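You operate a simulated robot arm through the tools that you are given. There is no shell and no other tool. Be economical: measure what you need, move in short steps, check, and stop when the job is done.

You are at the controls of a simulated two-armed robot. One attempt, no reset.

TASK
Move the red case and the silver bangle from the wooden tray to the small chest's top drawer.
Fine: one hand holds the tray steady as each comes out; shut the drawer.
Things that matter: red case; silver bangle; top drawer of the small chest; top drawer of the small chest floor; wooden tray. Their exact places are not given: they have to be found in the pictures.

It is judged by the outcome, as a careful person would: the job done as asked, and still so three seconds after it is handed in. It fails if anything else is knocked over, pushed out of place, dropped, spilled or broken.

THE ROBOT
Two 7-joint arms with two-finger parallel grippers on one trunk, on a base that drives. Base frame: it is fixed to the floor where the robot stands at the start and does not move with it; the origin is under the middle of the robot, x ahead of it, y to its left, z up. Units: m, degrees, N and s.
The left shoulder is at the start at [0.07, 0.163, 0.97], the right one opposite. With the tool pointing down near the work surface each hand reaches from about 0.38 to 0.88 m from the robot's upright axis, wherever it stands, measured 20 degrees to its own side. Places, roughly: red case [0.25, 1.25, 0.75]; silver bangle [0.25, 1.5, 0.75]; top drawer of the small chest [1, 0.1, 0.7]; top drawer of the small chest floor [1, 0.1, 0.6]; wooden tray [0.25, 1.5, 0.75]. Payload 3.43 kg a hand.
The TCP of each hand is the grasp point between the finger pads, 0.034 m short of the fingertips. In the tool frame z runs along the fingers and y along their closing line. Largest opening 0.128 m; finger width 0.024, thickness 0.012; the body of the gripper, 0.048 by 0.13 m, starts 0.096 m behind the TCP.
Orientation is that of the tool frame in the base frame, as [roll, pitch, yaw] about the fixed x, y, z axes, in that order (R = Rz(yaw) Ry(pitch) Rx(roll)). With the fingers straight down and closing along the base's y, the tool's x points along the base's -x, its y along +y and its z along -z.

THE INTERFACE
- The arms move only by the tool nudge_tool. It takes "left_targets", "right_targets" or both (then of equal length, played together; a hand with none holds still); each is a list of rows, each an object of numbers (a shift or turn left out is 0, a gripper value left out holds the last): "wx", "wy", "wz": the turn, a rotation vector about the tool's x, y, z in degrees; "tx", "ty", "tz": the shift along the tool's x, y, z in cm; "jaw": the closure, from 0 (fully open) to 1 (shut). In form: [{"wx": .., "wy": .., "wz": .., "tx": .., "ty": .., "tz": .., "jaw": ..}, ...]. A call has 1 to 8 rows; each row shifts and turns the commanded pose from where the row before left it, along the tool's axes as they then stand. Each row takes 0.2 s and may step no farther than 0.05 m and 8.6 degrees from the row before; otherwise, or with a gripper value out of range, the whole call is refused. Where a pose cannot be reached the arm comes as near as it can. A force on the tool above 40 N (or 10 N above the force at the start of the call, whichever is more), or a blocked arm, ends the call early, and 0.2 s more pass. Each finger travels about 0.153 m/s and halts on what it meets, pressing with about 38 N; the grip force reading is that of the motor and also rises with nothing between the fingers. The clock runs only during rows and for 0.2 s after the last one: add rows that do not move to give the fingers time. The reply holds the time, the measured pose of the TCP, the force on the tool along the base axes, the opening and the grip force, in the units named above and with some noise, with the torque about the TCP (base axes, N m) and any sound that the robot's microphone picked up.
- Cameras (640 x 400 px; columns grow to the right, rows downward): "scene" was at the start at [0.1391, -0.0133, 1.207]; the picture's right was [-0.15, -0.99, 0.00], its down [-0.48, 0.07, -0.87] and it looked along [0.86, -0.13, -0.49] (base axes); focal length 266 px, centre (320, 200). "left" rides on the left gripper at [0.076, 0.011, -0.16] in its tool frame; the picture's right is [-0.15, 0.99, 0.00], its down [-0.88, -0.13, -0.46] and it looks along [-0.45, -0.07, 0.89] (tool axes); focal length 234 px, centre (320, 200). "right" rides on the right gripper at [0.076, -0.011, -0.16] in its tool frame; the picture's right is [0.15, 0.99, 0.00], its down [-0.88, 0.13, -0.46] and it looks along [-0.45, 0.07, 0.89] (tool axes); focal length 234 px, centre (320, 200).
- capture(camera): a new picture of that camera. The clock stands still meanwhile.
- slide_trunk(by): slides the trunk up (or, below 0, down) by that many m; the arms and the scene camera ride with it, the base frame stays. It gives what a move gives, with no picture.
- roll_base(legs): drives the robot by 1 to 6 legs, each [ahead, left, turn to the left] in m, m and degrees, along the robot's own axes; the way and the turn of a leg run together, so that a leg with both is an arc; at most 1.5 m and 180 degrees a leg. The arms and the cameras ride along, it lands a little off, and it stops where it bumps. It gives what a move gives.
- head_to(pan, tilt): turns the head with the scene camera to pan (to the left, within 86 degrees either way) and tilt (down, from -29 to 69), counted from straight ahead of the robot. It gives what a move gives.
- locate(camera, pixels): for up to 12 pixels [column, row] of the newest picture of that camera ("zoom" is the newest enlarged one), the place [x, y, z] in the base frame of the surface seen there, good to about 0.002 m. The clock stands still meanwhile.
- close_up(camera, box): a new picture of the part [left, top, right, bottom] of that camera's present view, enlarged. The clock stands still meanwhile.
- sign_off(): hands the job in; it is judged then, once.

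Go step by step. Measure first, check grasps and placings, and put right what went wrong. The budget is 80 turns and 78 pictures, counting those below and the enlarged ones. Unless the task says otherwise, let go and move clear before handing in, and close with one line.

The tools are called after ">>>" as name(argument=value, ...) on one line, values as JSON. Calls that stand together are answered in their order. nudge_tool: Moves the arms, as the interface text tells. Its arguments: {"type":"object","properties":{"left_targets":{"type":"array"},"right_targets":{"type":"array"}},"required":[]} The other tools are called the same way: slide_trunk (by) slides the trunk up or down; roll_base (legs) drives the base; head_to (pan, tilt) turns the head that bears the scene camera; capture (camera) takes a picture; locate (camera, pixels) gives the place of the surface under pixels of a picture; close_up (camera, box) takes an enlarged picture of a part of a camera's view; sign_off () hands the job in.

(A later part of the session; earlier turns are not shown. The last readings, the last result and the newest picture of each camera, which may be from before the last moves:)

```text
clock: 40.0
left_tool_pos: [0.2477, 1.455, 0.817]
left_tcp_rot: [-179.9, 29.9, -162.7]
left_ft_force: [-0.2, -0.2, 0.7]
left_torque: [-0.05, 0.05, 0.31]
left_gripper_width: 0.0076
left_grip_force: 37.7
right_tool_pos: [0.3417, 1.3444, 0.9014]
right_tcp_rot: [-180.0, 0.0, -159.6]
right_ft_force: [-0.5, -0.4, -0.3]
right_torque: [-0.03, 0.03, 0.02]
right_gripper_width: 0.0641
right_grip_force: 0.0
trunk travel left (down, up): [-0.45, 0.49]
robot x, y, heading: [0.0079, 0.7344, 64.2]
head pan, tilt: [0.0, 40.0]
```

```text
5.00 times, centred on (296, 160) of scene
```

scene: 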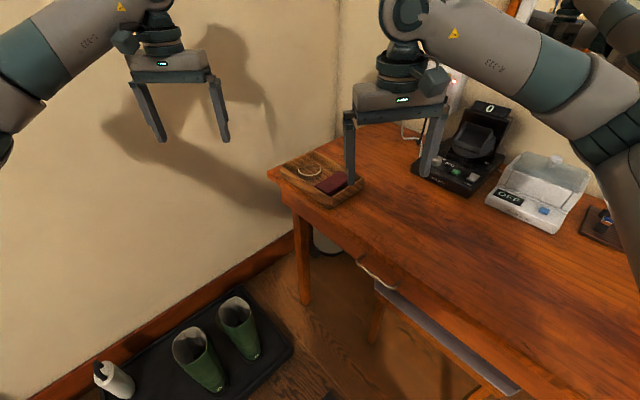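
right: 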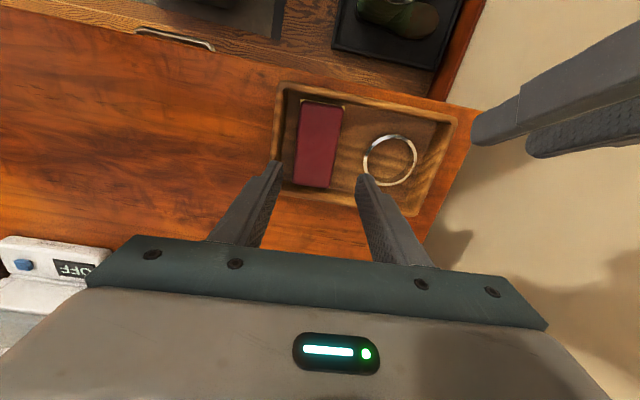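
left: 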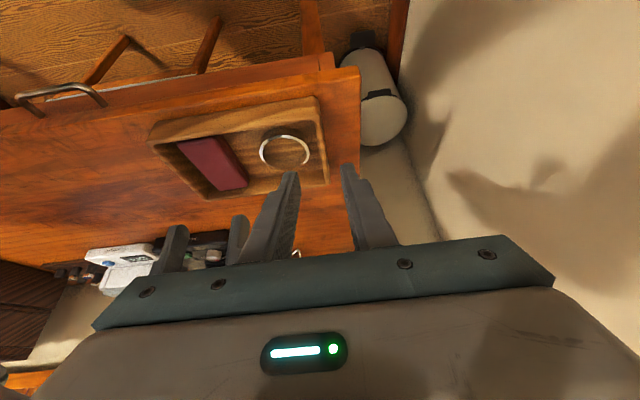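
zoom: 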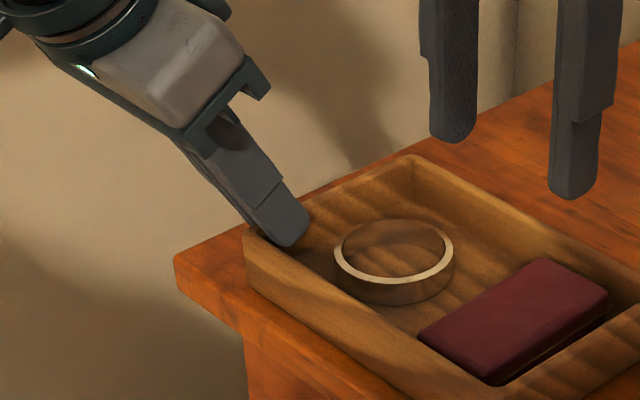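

The tray is pinched (0.0076 m wall, 38 N) and shifted only a couple of mm. I'll re-measure the case and walls from the right camera.

>>> close_up(camera="right", box=[240, 60, 496, 220])

>>> locate(camera="zoom", pixels=[[92, 180], [104, 180], [118, 200], [128, 200], [136, 200], [225, 200], [233, 200], [240, 200], [185, 200], [190, 108], [170, 310], [302, 250]])

>>> locate(camera="zoom", pixels=[[365, 190], [430, 250], [365, 310], [322, 210], [305, 240], [240, 120], [220, 310], [90, 220], [98, 220], [110, 220]])

```text
2.50 times, centred on (368, 140) of right
```

zoom: 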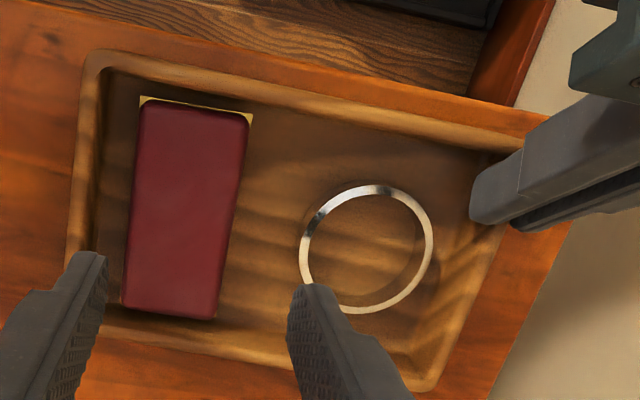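

```text
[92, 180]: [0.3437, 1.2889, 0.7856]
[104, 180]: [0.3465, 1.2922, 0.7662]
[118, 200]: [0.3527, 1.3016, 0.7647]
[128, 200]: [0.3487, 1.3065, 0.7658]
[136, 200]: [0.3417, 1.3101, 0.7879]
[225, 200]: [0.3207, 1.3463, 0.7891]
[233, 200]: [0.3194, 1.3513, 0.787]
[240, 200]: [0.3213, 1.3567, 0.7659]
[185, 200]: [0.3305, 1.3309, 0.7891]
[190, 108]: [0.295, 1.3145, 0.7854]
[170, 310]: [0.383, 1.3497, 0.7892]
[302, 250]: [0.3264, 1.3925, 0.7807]
```

```text
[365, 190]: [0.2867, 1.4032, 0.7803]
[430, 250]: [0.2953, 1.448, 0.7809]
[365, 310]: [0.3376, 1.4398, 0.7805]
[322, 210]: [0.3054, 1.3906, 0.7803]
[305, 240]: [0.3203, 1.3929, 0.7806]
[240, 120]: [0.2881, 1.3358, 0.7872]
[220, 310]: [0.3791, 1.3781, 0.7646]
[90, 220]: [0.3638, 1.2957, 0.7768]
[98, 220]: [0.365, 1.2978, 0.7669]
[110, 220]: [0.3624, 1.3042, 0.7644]
```

Case centre is about (0.338,1.334) with a 20 mm gap to the near wall. I'll align and descend to just above the rim, then check.

>>> nudge_tool(right_targets=[{"tx": 0.61, "ty": -0.37, "wz": -1.4, "tz": 2.0}, {"tz": 2.3}, {"tz": 2.2}, {}])

>>> close_up(camera="right", box=[200, 60, 456, 220])

>>> close_up(camera="scene", box=[272, 130, 400, 210])

```text
clock: 41.0
left_tool_pos: [0.2469, 1.4558, 0.8159]
left_tcp_rot: [180.0, 29.9, -162.7]
left_ft_force: [0.8, 1.3, 1.7]
left_torque: [0.0, -0.04, 0.24]
left_gripper_width: 0.0074
left_grip_force: 38.0
right_tool_pos: [0.3347, 1.3357, 0.8354]
right_tcp_rot: [-179.9, 0.1, -158.3]
right_ft_force: [0.6, -0.1, 0.1]
right_torque: [0.0, -0.01, 0.0]
right_gripper_width: 0.0639
right_grip_force: 0.1
trunk travel left (down, up): [-0.45, 0.49]
robot x, y, heading: [0.0078, 0.7314, 64.3]
head pan, tilt: [0.0, 40.0]
```

```text
2.50 times, centred on (328, 140) of right
```

zoom: 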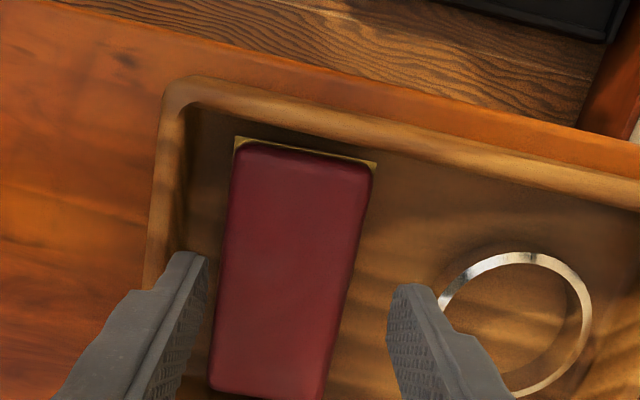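

```text
5.00 times, centred on (336, 170) of scene
```

zoom: 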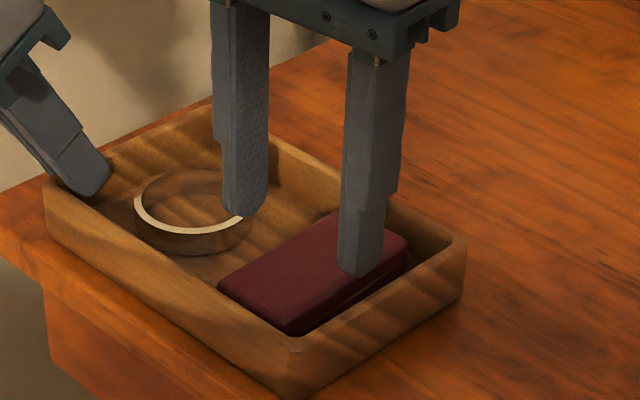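

Both fingers line up with their gaps. I'll shift 1.5 mm, descend into the tray and close on the case.

>>> nudge_tool(right_targets=[{"ty": 0.15, "tz": 1.4}, {"tz": 1.5}, {}, {"jaw": 0.62}, {"jaw": 1.0}, {}, {}])

>>> close_up(camera="scene", box=[272, 130, 400, 210])

```text
clock: 41.5
left_tool_pos: [0.2477, 1.4554, 0.8175]
left_tcp_rot: [-180.0, 29.9, -162.7]
left_ft_force: [0.4, -0.3, 2.0]
left_torque: [-0.3, 0.6, 0.25]
left_gripper_width: 0.0076
left_grip_force: 37.8
right_tool_pos: [0.3328, 1.3387, 0.8238]
right_tcp_rot: [179.5, 0.5, -158.2]
right_ft_force: [-0.6, -2.4, 11.5]
right_torque: [-0.46, -0.05, -0.08]
right_gripper_width: 0.0653
right_grip_force: 1.0
trunk travel left (down, up): [-0.45, 0.49]
robot x, y, heading: [0.0066, 0.7347, 64.1]
head pan, tilt: [0.0, 40.0]
stopped in row 2 (right hand): the force on the tool passed its limit (the readings are from after the stop); the commanded pose is now the measured one
```

```text
5.00 times, centred on (336, 170) of scene
```

zoom: 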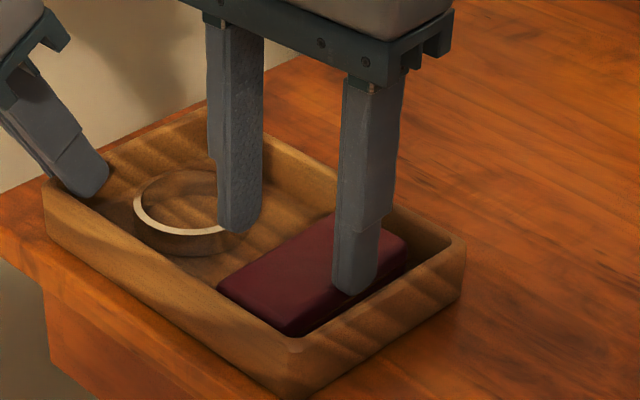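

The near fingertip touched the case's top edge (stop at tip z≈0.79). I'll lift a little, shift toward the end wall and look.

>>> nudge_tool(right_targets=[{"tz": -0.8}, {"ty": -0.35}, {}])

>>> close_up(camera="scene", box=[312, 160, 376, 200])

>>> close_up(camera="right", box=[232, 100, 392, 200])

```text
clock: 42.3
left_tool_pos: [0.2469, 1.4558, 0.8168]
left_tcp_rot: [179.9, 30.1, -162.7]
left_ft_force: [-1.4, -3.6, 9.4]
left_torque: [-0.19, 0.36, 0.1]
left_gripper_width: 0.0073
left_grip_force: 37.9
right_tool_pos: [0.335, 1.336, 0.829]
right_tcp_rot: [179.6, 0.2, -158.2]
right_ft_force: [-0.8, -0.1, -0.6]
right_torque: [0.0, 0.01, 0.0]
right_gripper_width: 0.0638
right_grip_force: 0.0
trunk travel left (down, up): [-0.45, 0.49]
robot x, y, heading: [0.0121, 0.7331, 64.2]
head pan, tilt: [0.0, 40.0]
```

```text
10.00 times, centred on (344, 180) of scene
```

zoom: 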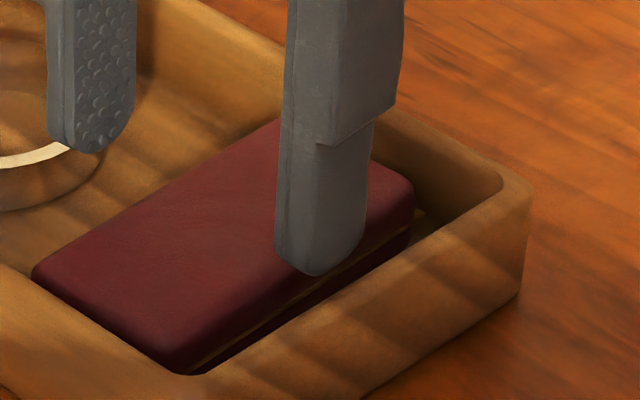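

```text
4.00 times, centred on (312, 150) of right
```

zoom: 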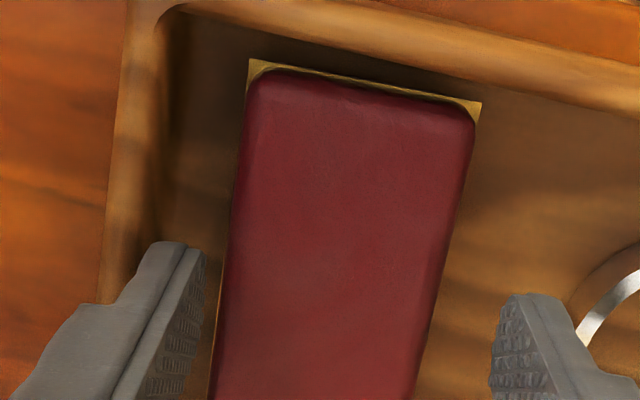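

Now the near fingertip (145–207 px) sits between the rim inner edge (~138) and the case trim (~220). I'll descend slowly here.

>>> nudge_tool(right_targets=[{"tz": 0.5}, {"tz": 0.5}, {"tz": 0.5}, {"tz": 0.5}, {}])

>>> close_up(camera="right", box=[232, 100, 392, 200])

```text
clock: 43.5
left_tool_pos: [0.2483, 1.4565, 0.8162]
left_tcp_rot: [179.9, 30.0, -162.7]
left_ft_force: [-0.7, -0.1, 13.1]
left_torque: [-0.01, -0.24, 0.08]
left_gripper_width: 0.0072
left_grip_force: 38.2
right_tool_pos: [0.3352, 1.3355, 0.8108]
right_tcp_rot: [179.5, 0.3, -158.2]
right_ft_force: [0.1, 0.3, -1.1]
right_torque: [-0.01, 0.0, 0.0]
right_gripper_width: 0.064
right_grip_force: 0.1
trunk travel left (down, up): [-0.45, 0.49]
robot x, y, heading: [0.0085, 0.7341, 64.2]
head pan, tilt: [0.0, 40.0]
```

```text
4.00 times, centred on (312, 150) of right
```

zoom: 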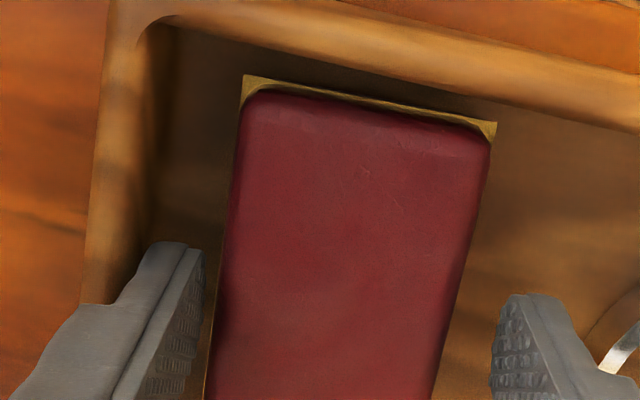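

The fingers are in the gaps with no contact force. I'll go 3 mm deeper and close.

>>> nudge_tool(right_targets=[{"tz": 0.3}, {"jaw": 0.58}, {"jaw": 1.0}, {}, {}])

>>> close_up(camera="right", box=[200, 60, 456, 220])

```text
clock: 44.7
left_tool_pos: [0.2487, 1.4552, 0.817]
left_tcp_rot: [179.9, 30.0, -162.8]
left_ft_force: [2.0, 0.9, 14.4]
left_torque: [0.16, -0.46, 0.12]
left_gripper_width: 0.0075
left_grip_force: 37.5
right_tool_pos: [0.3351, 1.3349, 0.807]
right_tcp_rot: [179.5, 0.2, -158.2]
right_ft_force: [-0.3, -1.6, 0.0]
right_torque: [-0.03, -0.04, -0.03]
right_gripper_width: 0.049
right_grip_force: 37.8
trunk travel left (down, up): [-0.45, 0.49]
robot x, y, heading: [0.01, 0.7319, 64.3]
head pan, tilt: [0.0, 40.0]
```

```text
2.50 times, centred on (328, 140) of right
```

zoom: 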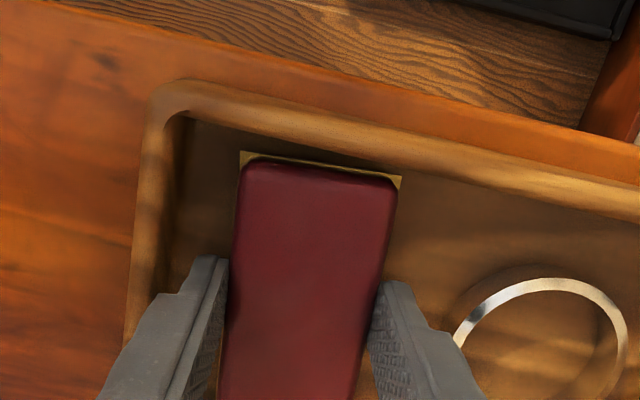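

The case is gripped (0.049 m, 38 N). I'll lift it straight up while the left hand holds the tray.

>>> nudge_tool(right_targets=[{"tz": -0.8}, {"tz": -1.2}, {"tz": -2}, {"tz": -2.5}, {"tz": -2.5}, {}])

>>> capture(camera="scene")

```text
clock: 46.1
left_tool_pos: [0.2476, 1.455, 0.8167]
left_tcp_rot: [179.9, 29.9, -162.8]
left_ft_force: [2.2, 1.5, 16.3]
left_torque: [0.13, -0.48, 0.12]
left_gripper_width: 0.0073
left_grip_force: 37.7
right_tool_pos: [0.336, 1.3324, 0.8972]
right_tcp_rot: [179.6, 0.3, -158.1]
right_ft_force: [-0.4, 0.2, -0.9]
right_torque: [-0.01, 0.02, 0.02]
right_gripper_width: 0.0494
right_grip_force: 37.7
trunk travel left (down, up): [-0.45, 0.49]
robot x, y, heading: [0.0045, 0.7281, 64.3]
head pan, tilt: [0.0, 40.0]
```

```text
39 pictures are left
```

scene: 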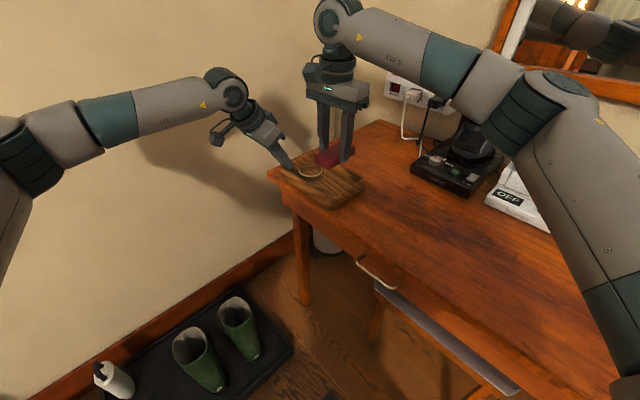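

The case is out and the tray stayed put. I'll set it on the clear tabletop to the right of the tray, so that after the bangle the left hand can collect it for a single trip.

>>> nudge_tool(right_targets=[{"tx": 0.25, "ty": -3.97}, {"tx": 0.25, "ty": -3.97}, {"tx": 0.25, "ty": -3.97}, {"tz": 3}, {"tz": 3}, {"tz": 2.2}, {}])

>>> close_up(camera="scene", box=[280, 140, 440, 240])

```text
clock: 47.7
left_tool_pos: [0.2482, 1.4548, 0.816]
left_tcp_rot: [179.9, 30.0, -162.7]
left_ft_force: [-0.3, 1.9, 17.5]
left_torque: [0.04, -0.21, 0.08]
left_gripper_width: 0.0077
left_grip_force: 37.9
right_tool_pos: [0.373, 1.2207, 0.8123]
right_tcp_rot: [179.5, 0.3, -158.2]
right_ft_force: [0.2, -0.4, -0.9]
right_torque: [-0.02, 0.0, 0.02]
right_gripper_width: 0.0491
right_grip_force: 38.1
trunk travel left (down, up): [-0.45, 0.49]
robot x, y, heading: [0.0102, 0.732, 64.2]
head pan, tilt: [0.0, 40.0]
```

```text
4.00 times, centred on (360, 190) of scene
```

zoom: 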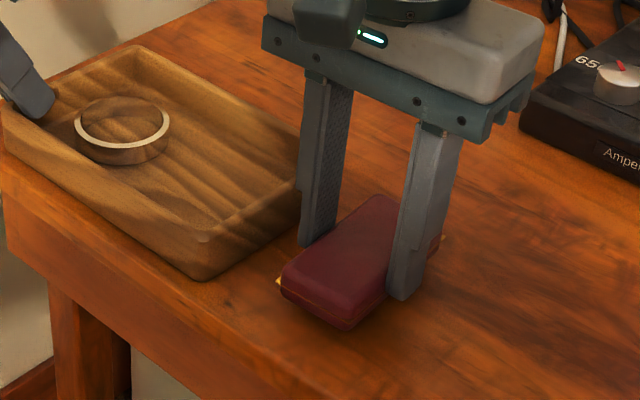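

The case hovers about 1 cm above the table. I'll lower, release and raise.

>>> nudge_tool(right_targets=[{"tz": 0.5}, {"tz": 0.4}, {}, {"jaw": 0.48}, {}, {"tz": -3}, {"tz": -4}, {"tz": -3}])

>>> close_up(camera="scene", box=[256, 130, 416, 230])

>>> locate(camera="zoom", pixels=[[178, 160], [262, 158], [220, 132], [215, 183], [95, 88], [300, 265], [195, 75], [372, 312], [420, 250], [445, 300], [500, 240], [415, 290]])

```text
clock: 49.5
left_tool_pos: [0.2474, 1.4556, 0.8169]
left_tcp_rot: [179.8, 30.0, -162.7]
left_ft_force: [-0.8, 0.0, 14.8]
left_torque: [0.03, -0.27, 0.08]
left_gripper_width: 0.0075
left_grip_force: 37.8
right_tool_pos: [0.3722, 1.2199, 0.9022]
right_tcp_rot: [179.5, 0.4, -158.2]
right_ft_force: [0.5, 0.6, 0.1]
right_torque: [0.0, 0.01, -0.02]
right_gripper_width: 0.0668
right_grip_force: 0.1
trunk travel left (down, up): [-0.45, 0.49]
robot x, y, heading: [0.0106, 0.7365, 64.1]
head pan, tilt: [0.0, 40.0]
```

```text
4.00 times, centred on (336, 180) of scene
```

zoom: 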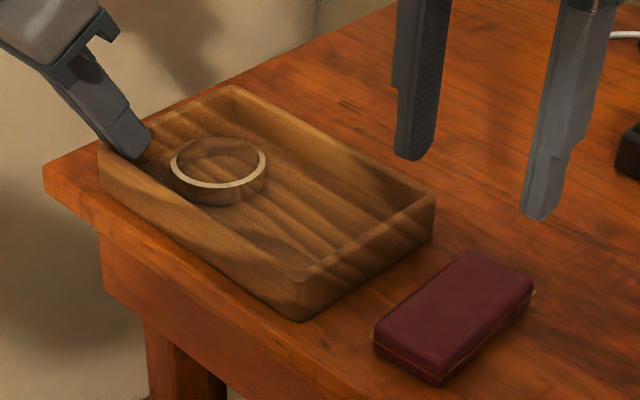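

```text
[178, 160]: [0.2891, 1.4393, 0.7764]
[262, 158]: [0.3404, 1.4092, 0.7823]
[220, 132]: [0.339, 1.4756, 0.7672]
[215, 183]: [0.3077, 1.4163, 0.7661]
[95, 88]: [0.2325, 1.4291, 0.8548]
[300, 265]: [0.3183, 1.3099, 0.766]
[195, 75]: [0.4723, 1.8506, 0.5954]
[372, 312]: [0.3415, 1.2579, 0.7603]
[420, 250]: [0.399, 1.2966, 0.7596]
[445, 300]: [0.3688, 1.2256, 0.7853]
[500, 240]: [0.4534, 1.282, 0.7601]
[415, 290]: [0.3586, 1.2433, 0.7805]
```

The case rests on the table beside the tray. Next I'll bring the right hand over the bangle's near side, to pinch the ring wall with one finger inside.

>>> nudge_tool(right_targets=[{"tx": -0.46, "ty": 4.47, "jaw": 0.69}, {"tx": -0.46, "ty": 4.47}, {"tx": -0.46, "ty": 4.47}, {"tx": -0.46, "ty": 4.47}, {"tz": 2.5}, {"tz": 2.5}, {}])

>>> close_up(camera="right", box=[220, 80, 420, 205])

>>> close_up(camera="scene", box=[256, 110, 384, 190])

```text
clock: 51.1
left_tool_pos: [0.2465, 1.4551, 0.8155]
left_tcp_rot: [179.9, 30.1, -162.8]
left_ft_force: [-0.4, -2.0, 14.6]
left_torque: [-0.11, 0.2, 0.0]
left_gripper_width: 0.0075
left_grip_force: 38.5
right_tool_pos: [0.3232, 1.3944, 0.8559]
right_tcp_rot: [179.5, 0.4, -158.2]
right_ft_force: [-0.7, -0.6, -0.6]
right_torque: [0.01, 0.0, -0.01]
right_gripper_width: 0.0399
right_grip_force: 0.1
trunk travel left (down, up): [-0.45, 0.49]
robot x, y, heading: [0.0104, 0.7326, 64.2]
head pan, tilt: [0.0, 40.0]
```

```text
3.20 times, centred on (320, 142) of right
```

zoom: 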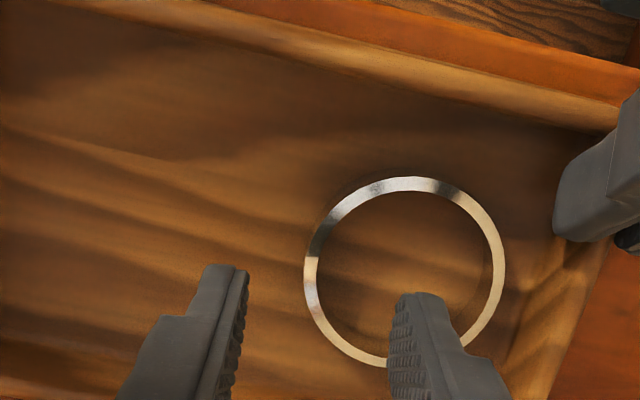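

```text
5.00 times, centred on (320, 150) of scene
```

zoom: 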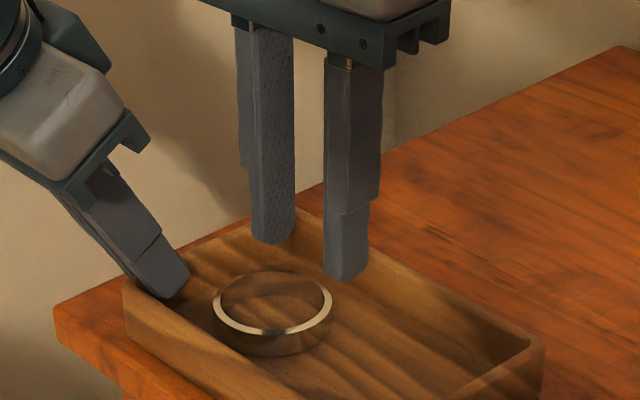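

>>> locate(camera="zoom", pixels=[[216, 300], [329, 300], [272, 273], [268, 332], [226, 316], [318, 322]])

>>> nudge_tool(right_targets=[{"tz": 1.5}, {"tz": 1.2}, {}])

>>> close_up(camera="right", box=[220, 80, 420, 205])

>>> locate(camera="zoom", pixels=[[300, 290], [400, 205], [500, 290], [330, 350], [310, 260], [465, 215]])

```text
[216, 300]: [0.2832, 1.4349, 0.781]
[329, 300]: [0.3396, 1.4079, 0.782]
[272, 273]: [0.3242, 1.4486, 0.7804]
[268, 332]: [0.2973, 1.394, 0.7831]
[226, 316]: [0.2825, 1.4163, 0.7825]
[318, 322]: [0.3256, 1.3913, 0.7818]
```

```text
clock: 51.9
left_tool_pos: [0.248, 1.455, 0.8158]
left_tcp_rot: [-180.0, 30.0, -162.7]
left_ft_force: [0.0, -2.8, 12.9]
left_torque: [-0.06, -0.05, -0.02]
left_gripper_width: 0.0074
left_grip_force: 38.2
right_tool_pos: [0.3238, 1.3959, 0.8287]
right_tcp_rot: [179.4, 0.2, -158.2]
right_ft_force: [-0.4, -0.7, 0.6]
right_torque: [0.03, 0.0, 0.0]
right_gripper_width: 0.0399
right_grip_force: 0.1
trunk travel left (down, up): [-0.45, 0.49]
robot x, y, heading: [0.0072, 0.7327, 64.0]
head pan, tilt: [0.0, 40.0]
```

```text
3.20 times, centred on (320, 142) of right
```

zoom: 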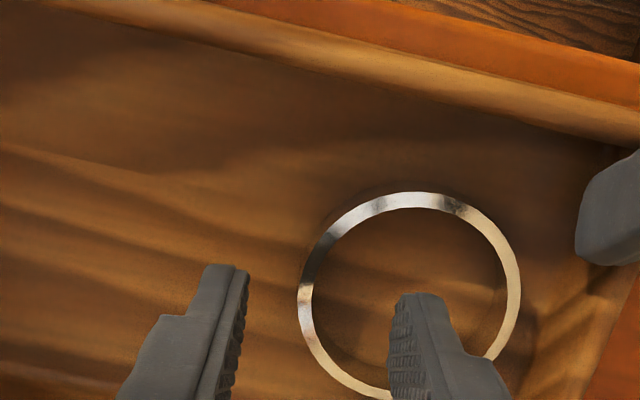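

```text
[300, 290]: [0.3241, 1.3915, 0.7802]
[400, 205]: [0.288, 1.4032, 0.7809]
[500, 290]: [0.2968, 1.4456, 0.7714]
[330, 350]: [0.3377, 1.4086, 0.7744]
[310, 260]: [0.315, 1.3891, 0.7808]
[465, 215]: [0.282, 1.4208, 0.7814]
```

The ring wall (300,290) lies between the fingers. I'll shift 3.5 mm, descend and close on it.

>>> nudge_tool(right_targets=[{"ty": -0.35, "tz": 0.6}, {"tz": 0.9}, {"tz": 0.8}, {}, {"jaw": 0.85}, {"jaw": 1.0}, {}])

>>> close_up(camera="right", box=[220, 80, 420, 205])

```text
clock: 53.5
left_tool_pos: [0.2471, 1.455, 0.8169]
left_tcp_rot: [179.9, 30.0, -162.6]
left_ft_force: [-0.4, -3.0, 11.6]
left_torque: [-0.02, -0.18, -0.03]
left_gripper_width: 0.0074
left_grip_force: 37.4
right_tool_pos: [0.3238, 1.3927, 0.8077]
right_tcp_rot: [179.5, 0.3, -158.1]
right_ft_force: [0.3, -0.3, -0.6]
right_torque: [-0.06, -0.04, 0.03]
right_gripper_width: 0.0034
right_grip_force: 37.4
trunk travel left (down, up): [-0.45, 0.49]
robot x, y, heading: [0.008, 0.732, 64.0]
head pan, tilt: [0.0, 40.0]
```

```text
3.20 times, centred on (320, 142) of right
```

zoom: 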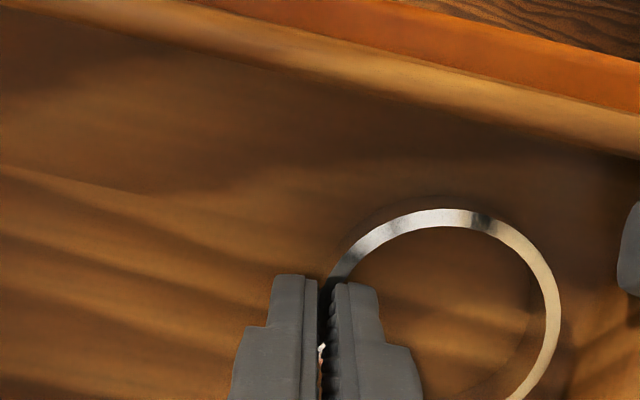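

Ring wall is gripped (0.0034 m). I'll lift the bangle straight out while the left hand still holds the tray.

>>> nudge_tool(right_targets=[{"tz": -0.8}, {"tz": -1.2}, {"tz": -2.5}, {"tz": -3}, {"tz": -3.5}, {"tz": -3.5}, {}])

>>> close_up(camera="scene", box=[240, 70, 432, 190])

```text
clock: 55.1
left_tool_pos: [0.2481, 1.4567, 0.8159]
left_tcp_rot: [179.9, 30.0, -162.6]
left_ft_force: [0.2, -2.1, 11.5]
left_torque: [-0.03, -0.11, 0.0]
left_gripper_width: 0.0076
left_grip_force: 38.1
right_tool_pos: [0.3224, 1.3917, 0.9532]
right_tcp_rot: [179.6, 0.2, -158.4]
right_ft_force: [0.9, 0.9, 0.2]
right_torque: [0.0, -0.03, 0.01]
right_gripper_width: 0.0033
right_grip_force: 38.1
trunk travel left (down, up): [-0.45, 0.49]
robot x, y, heading: [0.0075, 0.736, 64.0]
head pan, tilt: [0.0, 40.0]
```

```text
3.33 times, centred on (336, 130) of scene
```

zoom: 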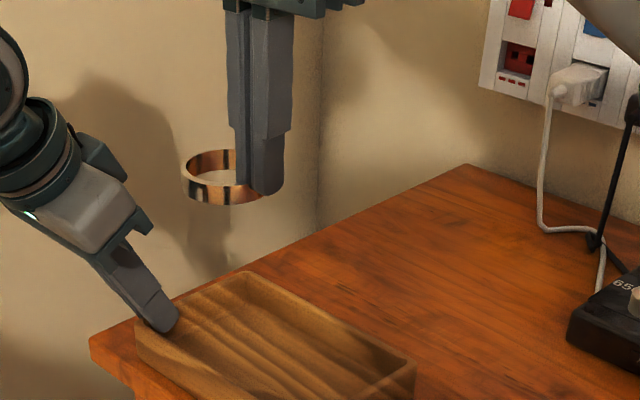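

The bangle is out. I'll move the right hand away to the right while the left releases the tray and backs off.

>>> nudge_tool(left_targets=[{"jaw": 0.74}, {}, {"tz": -3}, {"tz": -4}, {"tz": -4}, {"wy": 7.5}, {"wy": 7.5}, {}], right_targets=[{"tx": 0.52, "ty": -4.66, "tz": -0.58}, {"tx": 0.52, "ty": -4.66, "tz": -0.58}, {"tx": 0.52, "ty": -4.66, "tz": -0.58}, {"tx": 0.52, "ty": -4.66, "tz": -0.58}, {"tx": 0.52, "ty": -4.66, "tz": -0.58}, {"tx": 0.52, "ty": -4.66, "tz": -0.58}, {"tx": 0.52, "ty": -4.66, "tz": -0.58}, {"tx": 0.52, "ty": -4.66, "tz": -0.58}])

>>> capture(camera="scene")

```text
clock: 56.9
left_tool_pos: [0.1964, 1.4376, 0.9099]
left_tcp_rot: [179.9, 26.1, -162.7]
left_ft_force: [0.3, -0.6, 0.2]
left_torque: [0.04, 0.02, -0.01]
left_gripper_width: 0.0333
left_grip_force: 0.1
left hand out of reach, approached as far as the arm can: row 6, 7
right_tool_pos: [0.427, 1.0299, 0.9945]
right_tcp_rot: [179.5, 0.3, -158.1]
right_ft_force: [0.6, -0.5, -0.3]
right_torque: [-0.01, 0.02, 0.03]
right_gripper_width: 0.0029
right_grip_force: 37.9
trunk travel left (down, up): [-0.45, 0.49]
robot x, y, heading: [0.0079, 0.7335, 63.9]
head pan, tilt: [0.0, 40.0]
```

```text
31 pictures are left
```

scene: 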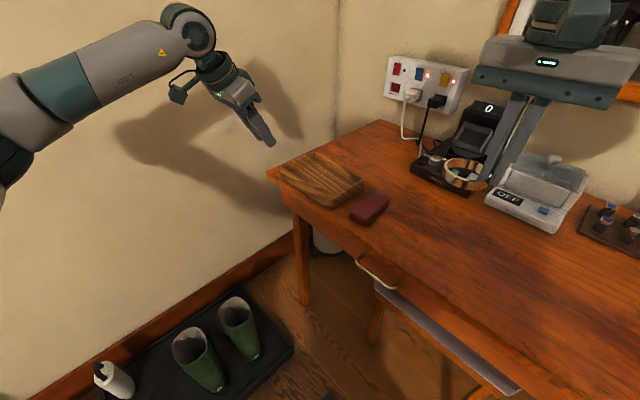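

The tray is undisturbed and empty. I'll move the left hand over the case (370,208).

>>> nudge_tool(left_targets=[{"tx": -1.55, "ty": -4.33, "tz": 0.76}, {"tx": -1.55, "ty": -4.33, "tz": 0.76}, {"tx": -1.55, "ty": -4.33, "tz": 0.76}, {"tx": -1.55, "ty": -4.33, "tz": 0.76}, {"tx": -1.55, "ty": -4.33, "tz": 0.76, "jaw": 0.38}, {"tx": -1.55, "ty": -4.33, "tz": 0.76}, {}])

>>> nudge_tool(left_targets=[{"wy": 6.5}, {"wy": 6.5}, {"wy": 6.5}, {"wy": 6.5}, {"wz": -4.5}, {}])

>>> capture(camera="left")

```text
clock: 58.5
left_tool_pos: [0.3725, 1.2224, 0.9098]
left_tcp_rot: [-180.0, 26.2, -162.7]
left_ft_force: [0.3, 0.4, 0.0]
left_torque: [-0.01, 0.0, -0.03]
left_gripper_width: 0.0794
left_grip_force: 0.2
right_tool_pos: [0.4257, 1.0312, 0.9951]
right_tcp_rot: [179.5, 0.3, -158.2]
right_ft_force: [-0.2, -0.2, -0.7]
right_torque: [-0.04, -0.03, -0.01]
right_gripper_width: 0.0032
right_grip_force: 38.1
trunk travel left (down, up): [-0.45, 0.49]
robot x, y, heading: [0.0112, 0.732, 64.1]
head pan, tilt: [0.0, 40.0]
```

```text
clock: 59.9
left_tool_pos: [0.372, 1.2225, 0.9106]
left_tcp_rot: [-180.0, 0.1, -158.2]
left_ft_force: [0.1, -0.1, 0.3]
left_torque: [-0.01, -0.01, 0.01]
left_gripper_width: 0.0794
left_grip_force: 0.1
right_tool_pos: [0.426, 1.0313, 0.9949]
right_tcp_rot: [179.5, 0.3, -158.3]
right_ft_force: [0.4, -0.2, -0.5]
right_torque: [-0.03, -0.02, 0.02]
right_gripper_width: 0.0034
right_grip_force: 38.1
trunk travel left (down, up): [-0.45, 0.49]
robot x, y, heading: [0.0099, 0.7337, 64.3]
head pan, tilt: [0.0, 40.0]
```

```text
30 pictures are left
```

left: 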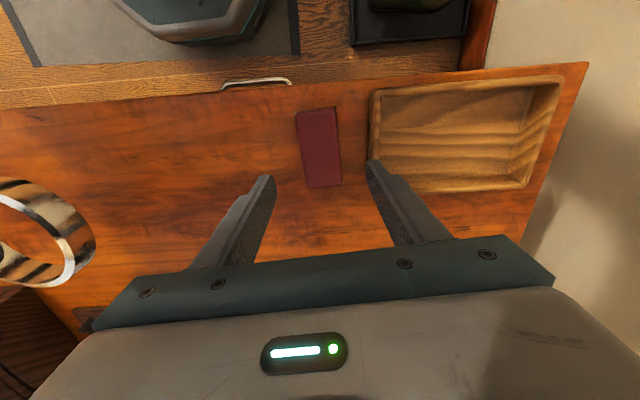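

>>> locate(camera="left", pixels=[[303, 150], [339, 148], [317, 112], [324, 184], [320, 150], [371, 150], [368, 115]])

```text
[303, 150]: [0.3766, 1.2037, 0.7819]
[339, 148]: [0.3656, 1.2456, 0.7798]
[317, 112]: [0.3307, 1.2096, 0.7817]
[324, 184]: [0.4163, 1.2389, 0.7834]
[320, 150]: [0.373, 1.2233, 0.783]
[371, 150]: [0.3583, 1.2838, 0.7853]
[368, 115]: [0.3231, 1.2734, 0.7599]
```

The case centre is (0.3725,1.2243), right under the left TCP. I'll narrow the jaw, descend, grip and lift.

>>> nudge_tool(left_targets=[{"wz": 2, "ty": 0.15, "jaw": 0.48}, {"tz": 3.5}, {"tz": 3.5}, {"tz": 2}, {"tz": 1.4}, {"jaw": 1.0}, {}, {}])

>>> nudge_tool(left_targets=[{"tz": -2}, {"tz": -4}, {"tz": -4}, {"tz": -4}, {"tz": -4}, {}])

>>> capture(camera="scene")

```text
clock: 61.7
left_tool_pos: [0.3712, 1.2239, 0.8048]
left_tcp_rot: [-180.0, 0.0, -160.3]
left_ft_force: [0.6, 0.4, 0.4]
left_torque: [0.02, -0.09, 0.01]
left_gripper_width: 0.0493
left_grip_force: 38.2
right_tool_pos: [0.4247, 1.0314, 0.9939]
right_tcp_rot: [179.6, 0.3, -158.2]
right_ft_force: [0.6, 0.1, -0.3]
right_torque: [-0.01, -0.05, 0.0]
right_gripper_width: 0.0035
right_grip_force: 37.4
trunk travel left (down, up): [-0.45, 0.49]
robot x, y, heading: [0.0082, 0.7336, 64.3]
head pan, tilt: [0.0, 40.0]
```

```text
clock: 63.1
left_tool_pos: [0.3724, 1.2247, 0.9855]
left_tcp_rot: [180.0, 0.1, -160.1]
left_ft_force: [0.1, 1.1, -1.6]
left_torque: [0.04, 0.01, 0.01]
left_gripper_width: 0.0493
left_grip_force: 37.7
right_tool_pos: [0.4266, 1.0322, 0.994]
right_tcp_rot: [179.5, 0.2, -158.2]
right_ft_force: [-0.3, -0.2, -0.4]
right_torque: [-0.01, 0.04, -0.03]
right_gripper_width: 0.0029
right_grip_force: 38.1
trunk travel left (down, up): [-0.45, 0.49]
robot x, y, heading: [0.0085, 0.736, 64.5]
head pan, tilt: [0.0, 40.0]
```

```text
29 pictures are left
```

scene: 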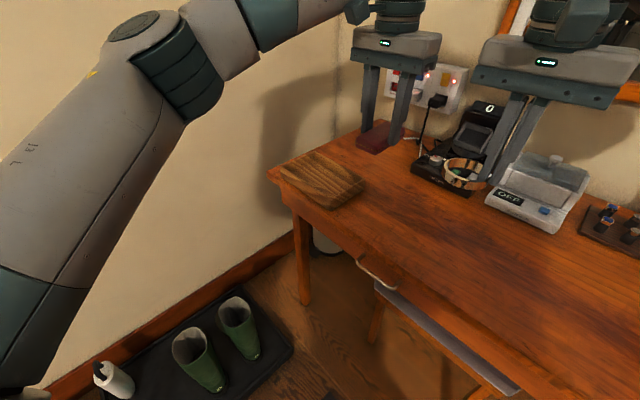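

Both items are held: case in the left, bangle in the right. I'll back away and turn to face the chest.

>>> roll_base(legs=[[-0.97, -0.124, 0], [0, 0, -46.8]])

>>> nudge_tool(left_targets=[{"wz": -7.5}, {"wz": -7.5}, {"wz": -7.5}, {"wz": -7.5}, {"wz": -7.5}, {"wz": -7.5}, {}], right_targets=[{"wz": -7.2}, {"wz": -7.2}, {"wz": -7.2}, {"wz": -7.2}, {"wz": -7.2}, {"wz": -7.2}, {}])

>>> capture(camera="scene")

```text
clock: 70.4
left_tool_pos: [0.2958, -0.1385, 0.9859]
left_tcp_rot: [-180.0, 0.1, 153.0]
left_ft_force: [-0.1, 0.8, -1.6]
left_torque: [0.0, 0.02, 0.01]
left_gripper_width: 0.0491
left_grip_force: 37.2
right_tool_pos: [0.1934, -0.3102, 0.9943]
right_tcp_rot: [179.4, 0.4, 154.9]
right_ft_force: [-0.9, 0.0, -0.7]
right_torque: [0.04, -0.02, 0.02]
right_gripper_width: 0.0034
right_grip_force: 38.1
trunk travel left (down, up): [-0.45, 0.49]
robot x, y, heading: [-0.3105, -0.2095, 17.2]
head pan, tilt: [0.0, 40.0]
```

```text
clock: 72.0
left_tool_pos: [0.2959, -0.1366, 0.9855]
left_tcp_rot: [-179.9, 0.1, -161.9]
left_ft_force: [-0.6, 0.6, -1.3]
left_torque: [-0.02, 0.01, -0.01]
left_gripper_width: 0.0489
left_grip_force: 37.5
right_tool_pos: [0.1921, -0.3087, 0.9948]
right_tcp_rot: [179.8, 0.4, -161.8]
right_ft_force: [-0.4, 0.0, -0.3]
right_torque: [0.0, -0.01, 0.0]
right_gripper_width: 0.0033
right_grip_force: 37.6
trunk travel left (down, up): [-0.45, 0.49]
robot x, y, heading: [-0.3077, -0.2099, 17.3]
head pan, tilt: [0.0, 40.0]
```

```text
28 pictures are left
```

scene: 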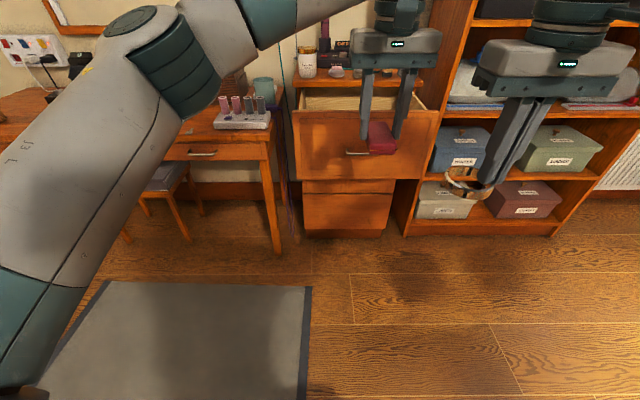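

I'll spread the hands to the two sides and then drive up to the open drawer.

>>> nudge_tool(left_targets=[{"tx": -1.7, "ty": 3.0}, {"tx": -1.7, "ty": 3.0}, {"tx": -1.7, "ty": 3.0}, {"tx": -1.7, "ty": 3.0}, {"tx": -1.7, "ty": 3.0}, {"tx": -1.7, "ty": 3.0}, {}], right_targets=[{"tx": -4.2, "ty": 2.0}, {"tx": -4.2, "ty": 2.0}, {"tx": -4.2, "ty": 2.0}, {"tx": -4.2, "ty": 2.0}, {"tx": -4.2, "ty": 2.0}, {"tx": -4.2, "ty": 2.0}, {}])

>>> roll_base(legs=[[0.3, -0.135, 0]])

>>> head_to(pan=0, tilt=50)

>>> capture(camera="scene")

>>> capture(camera="left")

```text
clock: 73.6
left_tool_pos: [0.3386, 0.065, 0.986]
left_tcp_rot: [-180.0, 0.1, -162.2]
left_ft_force: [0.4, -0.5, -0.5]
left_torque: [0.05, 0.02, -0.02]
left_gripper_width: 0.0495
left_grip_force: 38.2
right_tool_pos: [0.3969, -0.12, 0.9986]
right_tcp_rot: [179.7, 0.4, -162.0]
right_ft_force: [0.2, 0.1, -0.3]
right_torque: [0.02, -0.02, 0.02]
right_gripper_width: 0.0034
right_grip_force: 38.2
trunk travel left (down, up): [-0.45, 0.49]
robot x, y, heading: [-0.3103, -0.2117, 17.6]
head pan, tilt: [0.0, 40.0]
```

```text
clock: 75.8
left_tool_pos: [0.6636, 0.0234, 0.9853]
left_tcp_rot: [-179.9, 0.1, -162.1]
left_ft_force: [0.0, 0.4, -1.5]
left_torque: [0.03, 0.02, -0.02]
left_gripper_width: 0.0493
left_grip_force: 37.8
right_tool_pos: [0.7218, -0.1589, 0.9969]
right_tcp_rot: [179.7, 0.6, -161.9]
right_ft_force: [-0.5, -0.5, -0.5]
right_torque: [0.02, -0.01, -0.01]
right_gripper_width: 0.0031
right_grip_force: 37.9
trunk travel left (down, up): [-0.45, 0.49]
robot x, y, heading: [0.0146, -0.2463, 17.5]
head pan, tilt: [0.0, 40.0]
```

```text
clock: 76.5
left_tool_pos: [0.6628, 0.0238, 0.9861]
left_tcp_rot: [-179.9, 0.0, -162.2]
left_ft_force: [0.2, 0.7, -0.9]
left_torque: [0.01, -0.01, 0.0]
left_gripper_width: 0.049
left_grip_force: 38.2
right_tool_pos: [0.7198, -0.1591, 0.9977]
right_tcp_rot: [179.9, 0.6, -162.0]
right_ft_force: [-1.4, 0.5, -0.7]
right_torque: [0.04, 0.0, 0.03]
right_gripper_width: 0.0033
right_grip_force: 38.0
trunk travel left (down, up): [-0.45, 0.49]
robot x, y, heading: [0.0148, -0.2474, 17.5]
head pan, tilt: [0.0, 50.0]
```

```text
27 pictures are left
```

scene: 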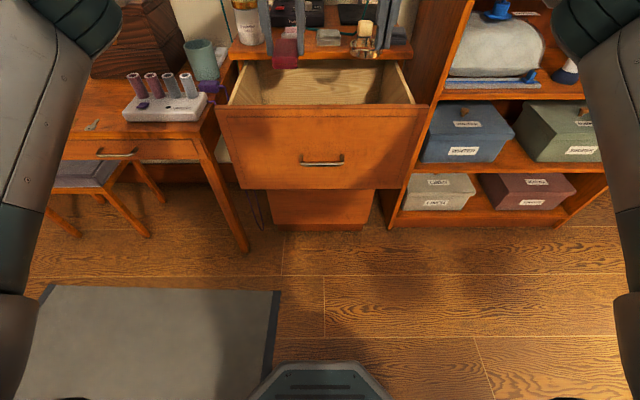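

```text
26 pictures are left
```

left: 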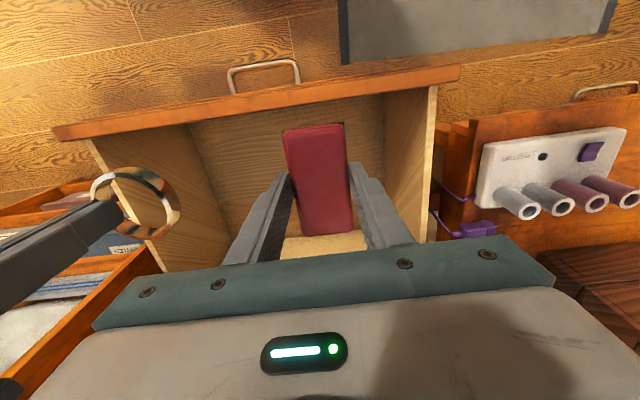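

The left camera looks into the drawer. I'll measure its interior edges and floor.

>>> locate(camera="left", pixels=[[230, 150], [260, 210], [370, 130], [225, 110], [425, 88], [420, 230], [95, 145], [160, 255], [385, 100], [250, 98], [300, 245], [205, 215]])

```text
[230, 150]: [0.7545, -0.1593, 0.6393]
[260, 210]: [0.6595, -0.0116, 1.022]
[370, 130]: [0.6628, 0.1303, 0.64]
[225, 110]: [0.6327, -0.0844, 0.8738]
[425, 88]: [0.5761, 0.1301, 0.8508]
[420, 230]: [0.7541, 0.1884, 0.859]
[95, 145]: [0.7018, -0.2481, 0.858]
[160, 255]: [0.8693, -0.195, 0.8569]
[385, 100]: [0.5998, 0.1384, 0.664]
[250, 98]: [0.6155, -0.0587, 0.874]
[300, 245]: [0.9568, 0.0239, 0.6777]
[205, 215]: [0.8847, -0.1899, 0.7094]
```

The drawer floor is at z 0.64 with roughly 0.21 × 0.385 m open. I'll shift both hands 5 cm inward and descend partway.

>>> nudge_tool(left_targets=[{"tx": -2.5, "ty": 0.75}, {"tx": -2.5, "ty": 0.75}, {"tz": 4.5}, {"tz": 4.5}, {"tz": 4.5}, {"tz": 4.5}, {}], right_targets=[{"tx": -2.5, "ty": 1.5}, {"tx": -2.5, "ty": 1.5}, {"tz": 4.5}, {"tz": 4.5}, {"tz": 4.5}, {"tz": 4.5}, {}])

>>> capture(camera="scene")

```text
clock: 78.1
left_tool_pos: [0.7071, 0.0526, 0.808]
left_tcp_rot: [180.0, 0.3, -162.1]
left_ft_force: [1.0, 0.0, -0.6]
left_torque: [-0.01, -0.03, -0.02]
left_gripper_width: 0.0493
left_grip_force: 38.4
right_tool_pos: [0.7565, -0.1136, 0.8206]
right_tcp_rot: [179.7, 0.6, -162.0]
right_ft_force: [0.0, 0.3, 0.7]
right_torque: [-0.02, 0.04, -0.01]
right_gripper_width: 0.0032
right_grip_force: 38.2
trunk travel left (down, up): [-0.45, 0.49]
robot x, y, heading: [0.012, -0.2505, 17.5]
head pan, tilt: [0.0, 50.0]
```

```text
25 pictures are left
```

scene: 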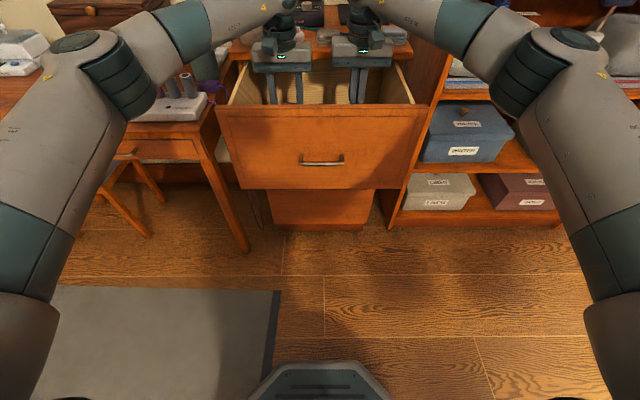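

Both hands are inside the drawer outline. Before descending further I'll check the left forearm's clearance above the curler set.

>>> locate(camera="scene", pixels=[[110, 110], [150, 100], [180, 40], [187, 82], [260, 15], [280, 45], [400, 20], [240, 55], [400, 60]])

>>> nudge_tool(left_targets=[{"tz": 2.5}, {"tz": 2.5}, {}], right_targets=[{"tz": 3}, {"tz": 3}, {}])

>>> capture(camera="scene")

```text
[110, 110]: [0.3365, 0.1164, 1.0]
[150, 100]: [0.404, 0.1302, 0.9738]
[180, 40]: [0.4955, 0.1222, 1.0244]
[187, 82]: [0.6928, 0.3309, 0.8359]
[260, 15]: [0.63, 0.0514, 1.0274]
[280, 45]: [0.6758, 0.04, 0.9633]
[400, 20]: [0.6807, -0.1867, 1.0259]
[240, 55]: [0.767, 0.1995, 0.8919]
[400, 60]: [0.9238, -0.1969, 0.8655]
```

```text
clock: 78.9
left_tool_pos: [0.7065, 0.0531, 0.7569]
left_tcp_rot: [-179.9, 0.1, -162.1]
left_ft_force: [-0.3, -0.1, -1.2]
left_torque: [-0.02, -0.01, 0.0]
left_gripper_width: 0.0492
left_grip_force: 37.8
right_tool_pos: [0.7579, -0.1126, 0.7579]
right_tcp_rot: [179.9, 0.5, -161.9]
right_ft_force: [-0.3, -0.2, -1.4]
right_torque: [-0.01, 0.01, 0.0]
right_gripper_width: 0.0032
right_grip_force: 37.9
trunk travel left (down, up): [-0.45, 0.49]
robot x, y, heading: [0.0146, -0.2494, 17.1]
head pan, tilt: [0.0, 50.0]
```

```text
24 pictures are left
```

scene: 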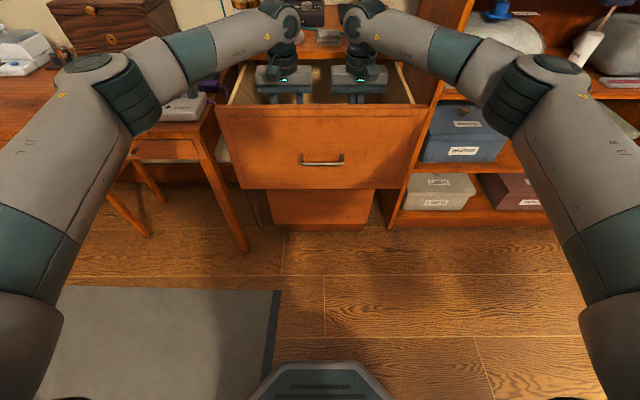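

I'll check the forearms' height above the drawer front before the last centimetres.

>>> locate(camera="scene", pixels=[[285, 22], [240, 42], [222, 68], [200, 50], [180, 85], [140, 60], [360, 25], [400, 42], [425, 65], [230, 80], [280, 80]])

>>> close_up(camera="scene", box=[180, 0, 468, 180])

```text
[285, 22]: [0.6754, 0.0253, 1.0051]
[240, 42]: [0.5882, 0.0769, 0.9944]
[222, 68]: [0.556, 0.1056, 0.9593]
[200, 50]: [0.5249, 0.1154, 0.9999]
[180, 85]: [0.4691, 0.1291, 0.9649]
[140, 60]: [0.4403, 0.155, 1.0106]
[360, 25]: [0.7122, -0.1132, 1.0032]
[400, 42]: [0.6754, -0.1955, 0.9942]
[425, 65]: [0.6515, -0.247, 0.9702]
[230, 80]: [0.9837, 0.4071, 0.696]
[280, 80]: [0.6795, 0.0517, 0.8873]
```

```text
2.22 times, centred on (324, 90) of scene
```

zoom: 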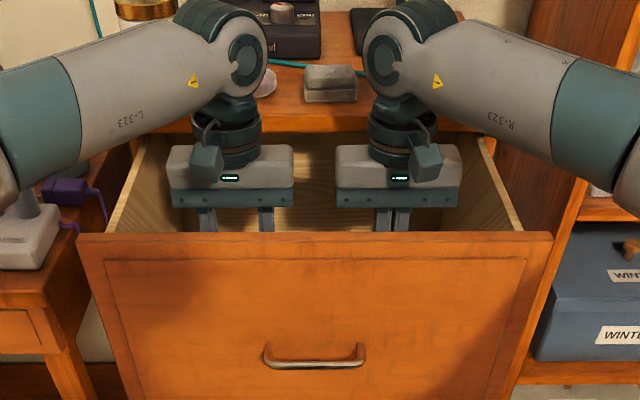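

The forearm undersides would come within about a centimetre of the drawer rim. I'll raise the trunk 15 cm so they slope more steeply, then lower the hands again.

>>> slide_trunk(by=0.15)

>>> nudge_tool(left_targets=[{"tz": 4.5}, {"tz": 4.5}, {"tz": 4.5}, {"tz": 3}, {}], right_targets=[{"tz": 4.5}, {"tz": 4.5}, {"tz": 4.5}, {"tz": 3}, {}])

>>> capture(camera="scene")

```text
clock: 80.7
left_tool_pos: [0.7069, 0.0526, 0.908]
left_tcp_rot: [-179.9, 0.1, -162.1]
left_ft_force: [0.9, 0.4, 0.1]
left_torque: [-0.01, 0.0, -0.02]
left_gripper_width: 0.0493
left_grip_force: 38.2
right_tool_pos: [0.7588, -0.1119, 0.9091]
right_tcp_rot: [179.8, 0.5, -161.8]
right_ft_force: [0.3, -0.2, -0.6]
right_torque: [0.01, 0.01, 0.03]
right_gripper_width: 0.0031
right_grip_force: 37.4
trunk travel left (down, up): [-0.6, 0.34]
robot x, y, heading: [0.0138, -0.2506, 17.5]
head pan, tilt: [0.0, 50.0]
```

```text
clock: 81.8
left_tool_pos: [0.7049, 0.0519, 0.7435]
left_tcp_rot: [-179.9, 0.2, -162.0]
left_ft_force: [-0.3, 0.8, -0.9]
left_torque: [0.02, -0.02, -0.03]
left_gripper_width: 0.0492
left_grip_force: 38.3
right_tool_pos: [0.7599, -0.1125, 0.7436]
right_tcp_rot: [179.9, 0.5, -161.9]
right_ft_force: [0.3, -0.5, -0.5]
right_torque: [-0.02, -0.01, -0.01]
right_gripper_width: 0.0033
right_grip_force: 37.9
trunk travel left (down, up): [-0.6, 0.34]
robot x, y, heading: [0.0153, -0.2514, 16.9]
head pan, tilt: [0.0, 50.0]
```

```text
22 pictures are left
```

scene: 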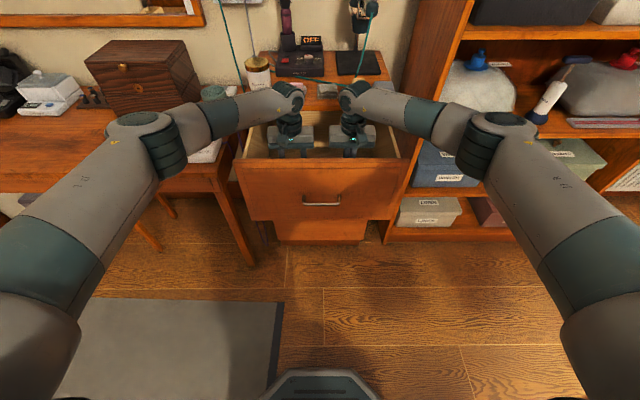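

>>> close_up(camera="scene", box=[180, 60, 436, 220])

>>> locate(camera="scene", pixels=[[270, 95], [262, 112], [240, 105], [232, 128], [210, 120], [195, 135], [285, 95], [390, 110], [405, 128], [165, 150], [160, 165]])

```text
2.50 times, centred on (308, 140) of scene
```

zoom: 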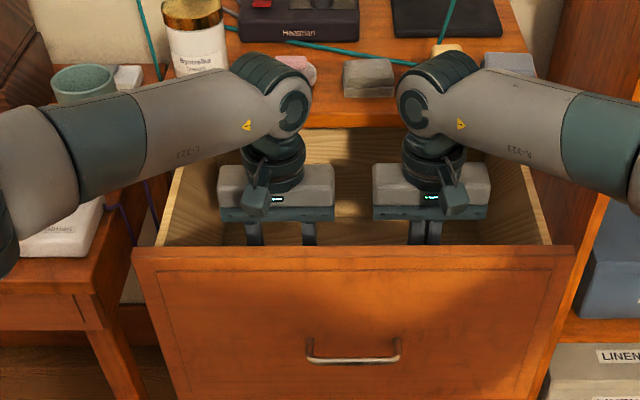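

```text
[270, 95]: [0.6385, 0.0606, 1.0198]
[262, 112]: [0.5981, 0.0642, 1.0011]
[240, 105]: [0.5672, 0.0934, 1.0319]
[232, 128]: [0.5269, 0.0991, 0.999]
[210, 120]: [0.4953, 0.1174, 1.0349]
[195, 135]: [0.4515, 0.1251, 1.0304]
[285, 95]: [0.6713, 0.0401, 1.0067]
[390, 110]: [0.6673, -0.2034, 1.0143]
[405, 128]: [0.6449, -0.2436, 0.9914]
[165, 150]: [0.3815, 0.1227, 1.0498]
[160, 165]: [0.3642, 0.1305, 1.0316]
```

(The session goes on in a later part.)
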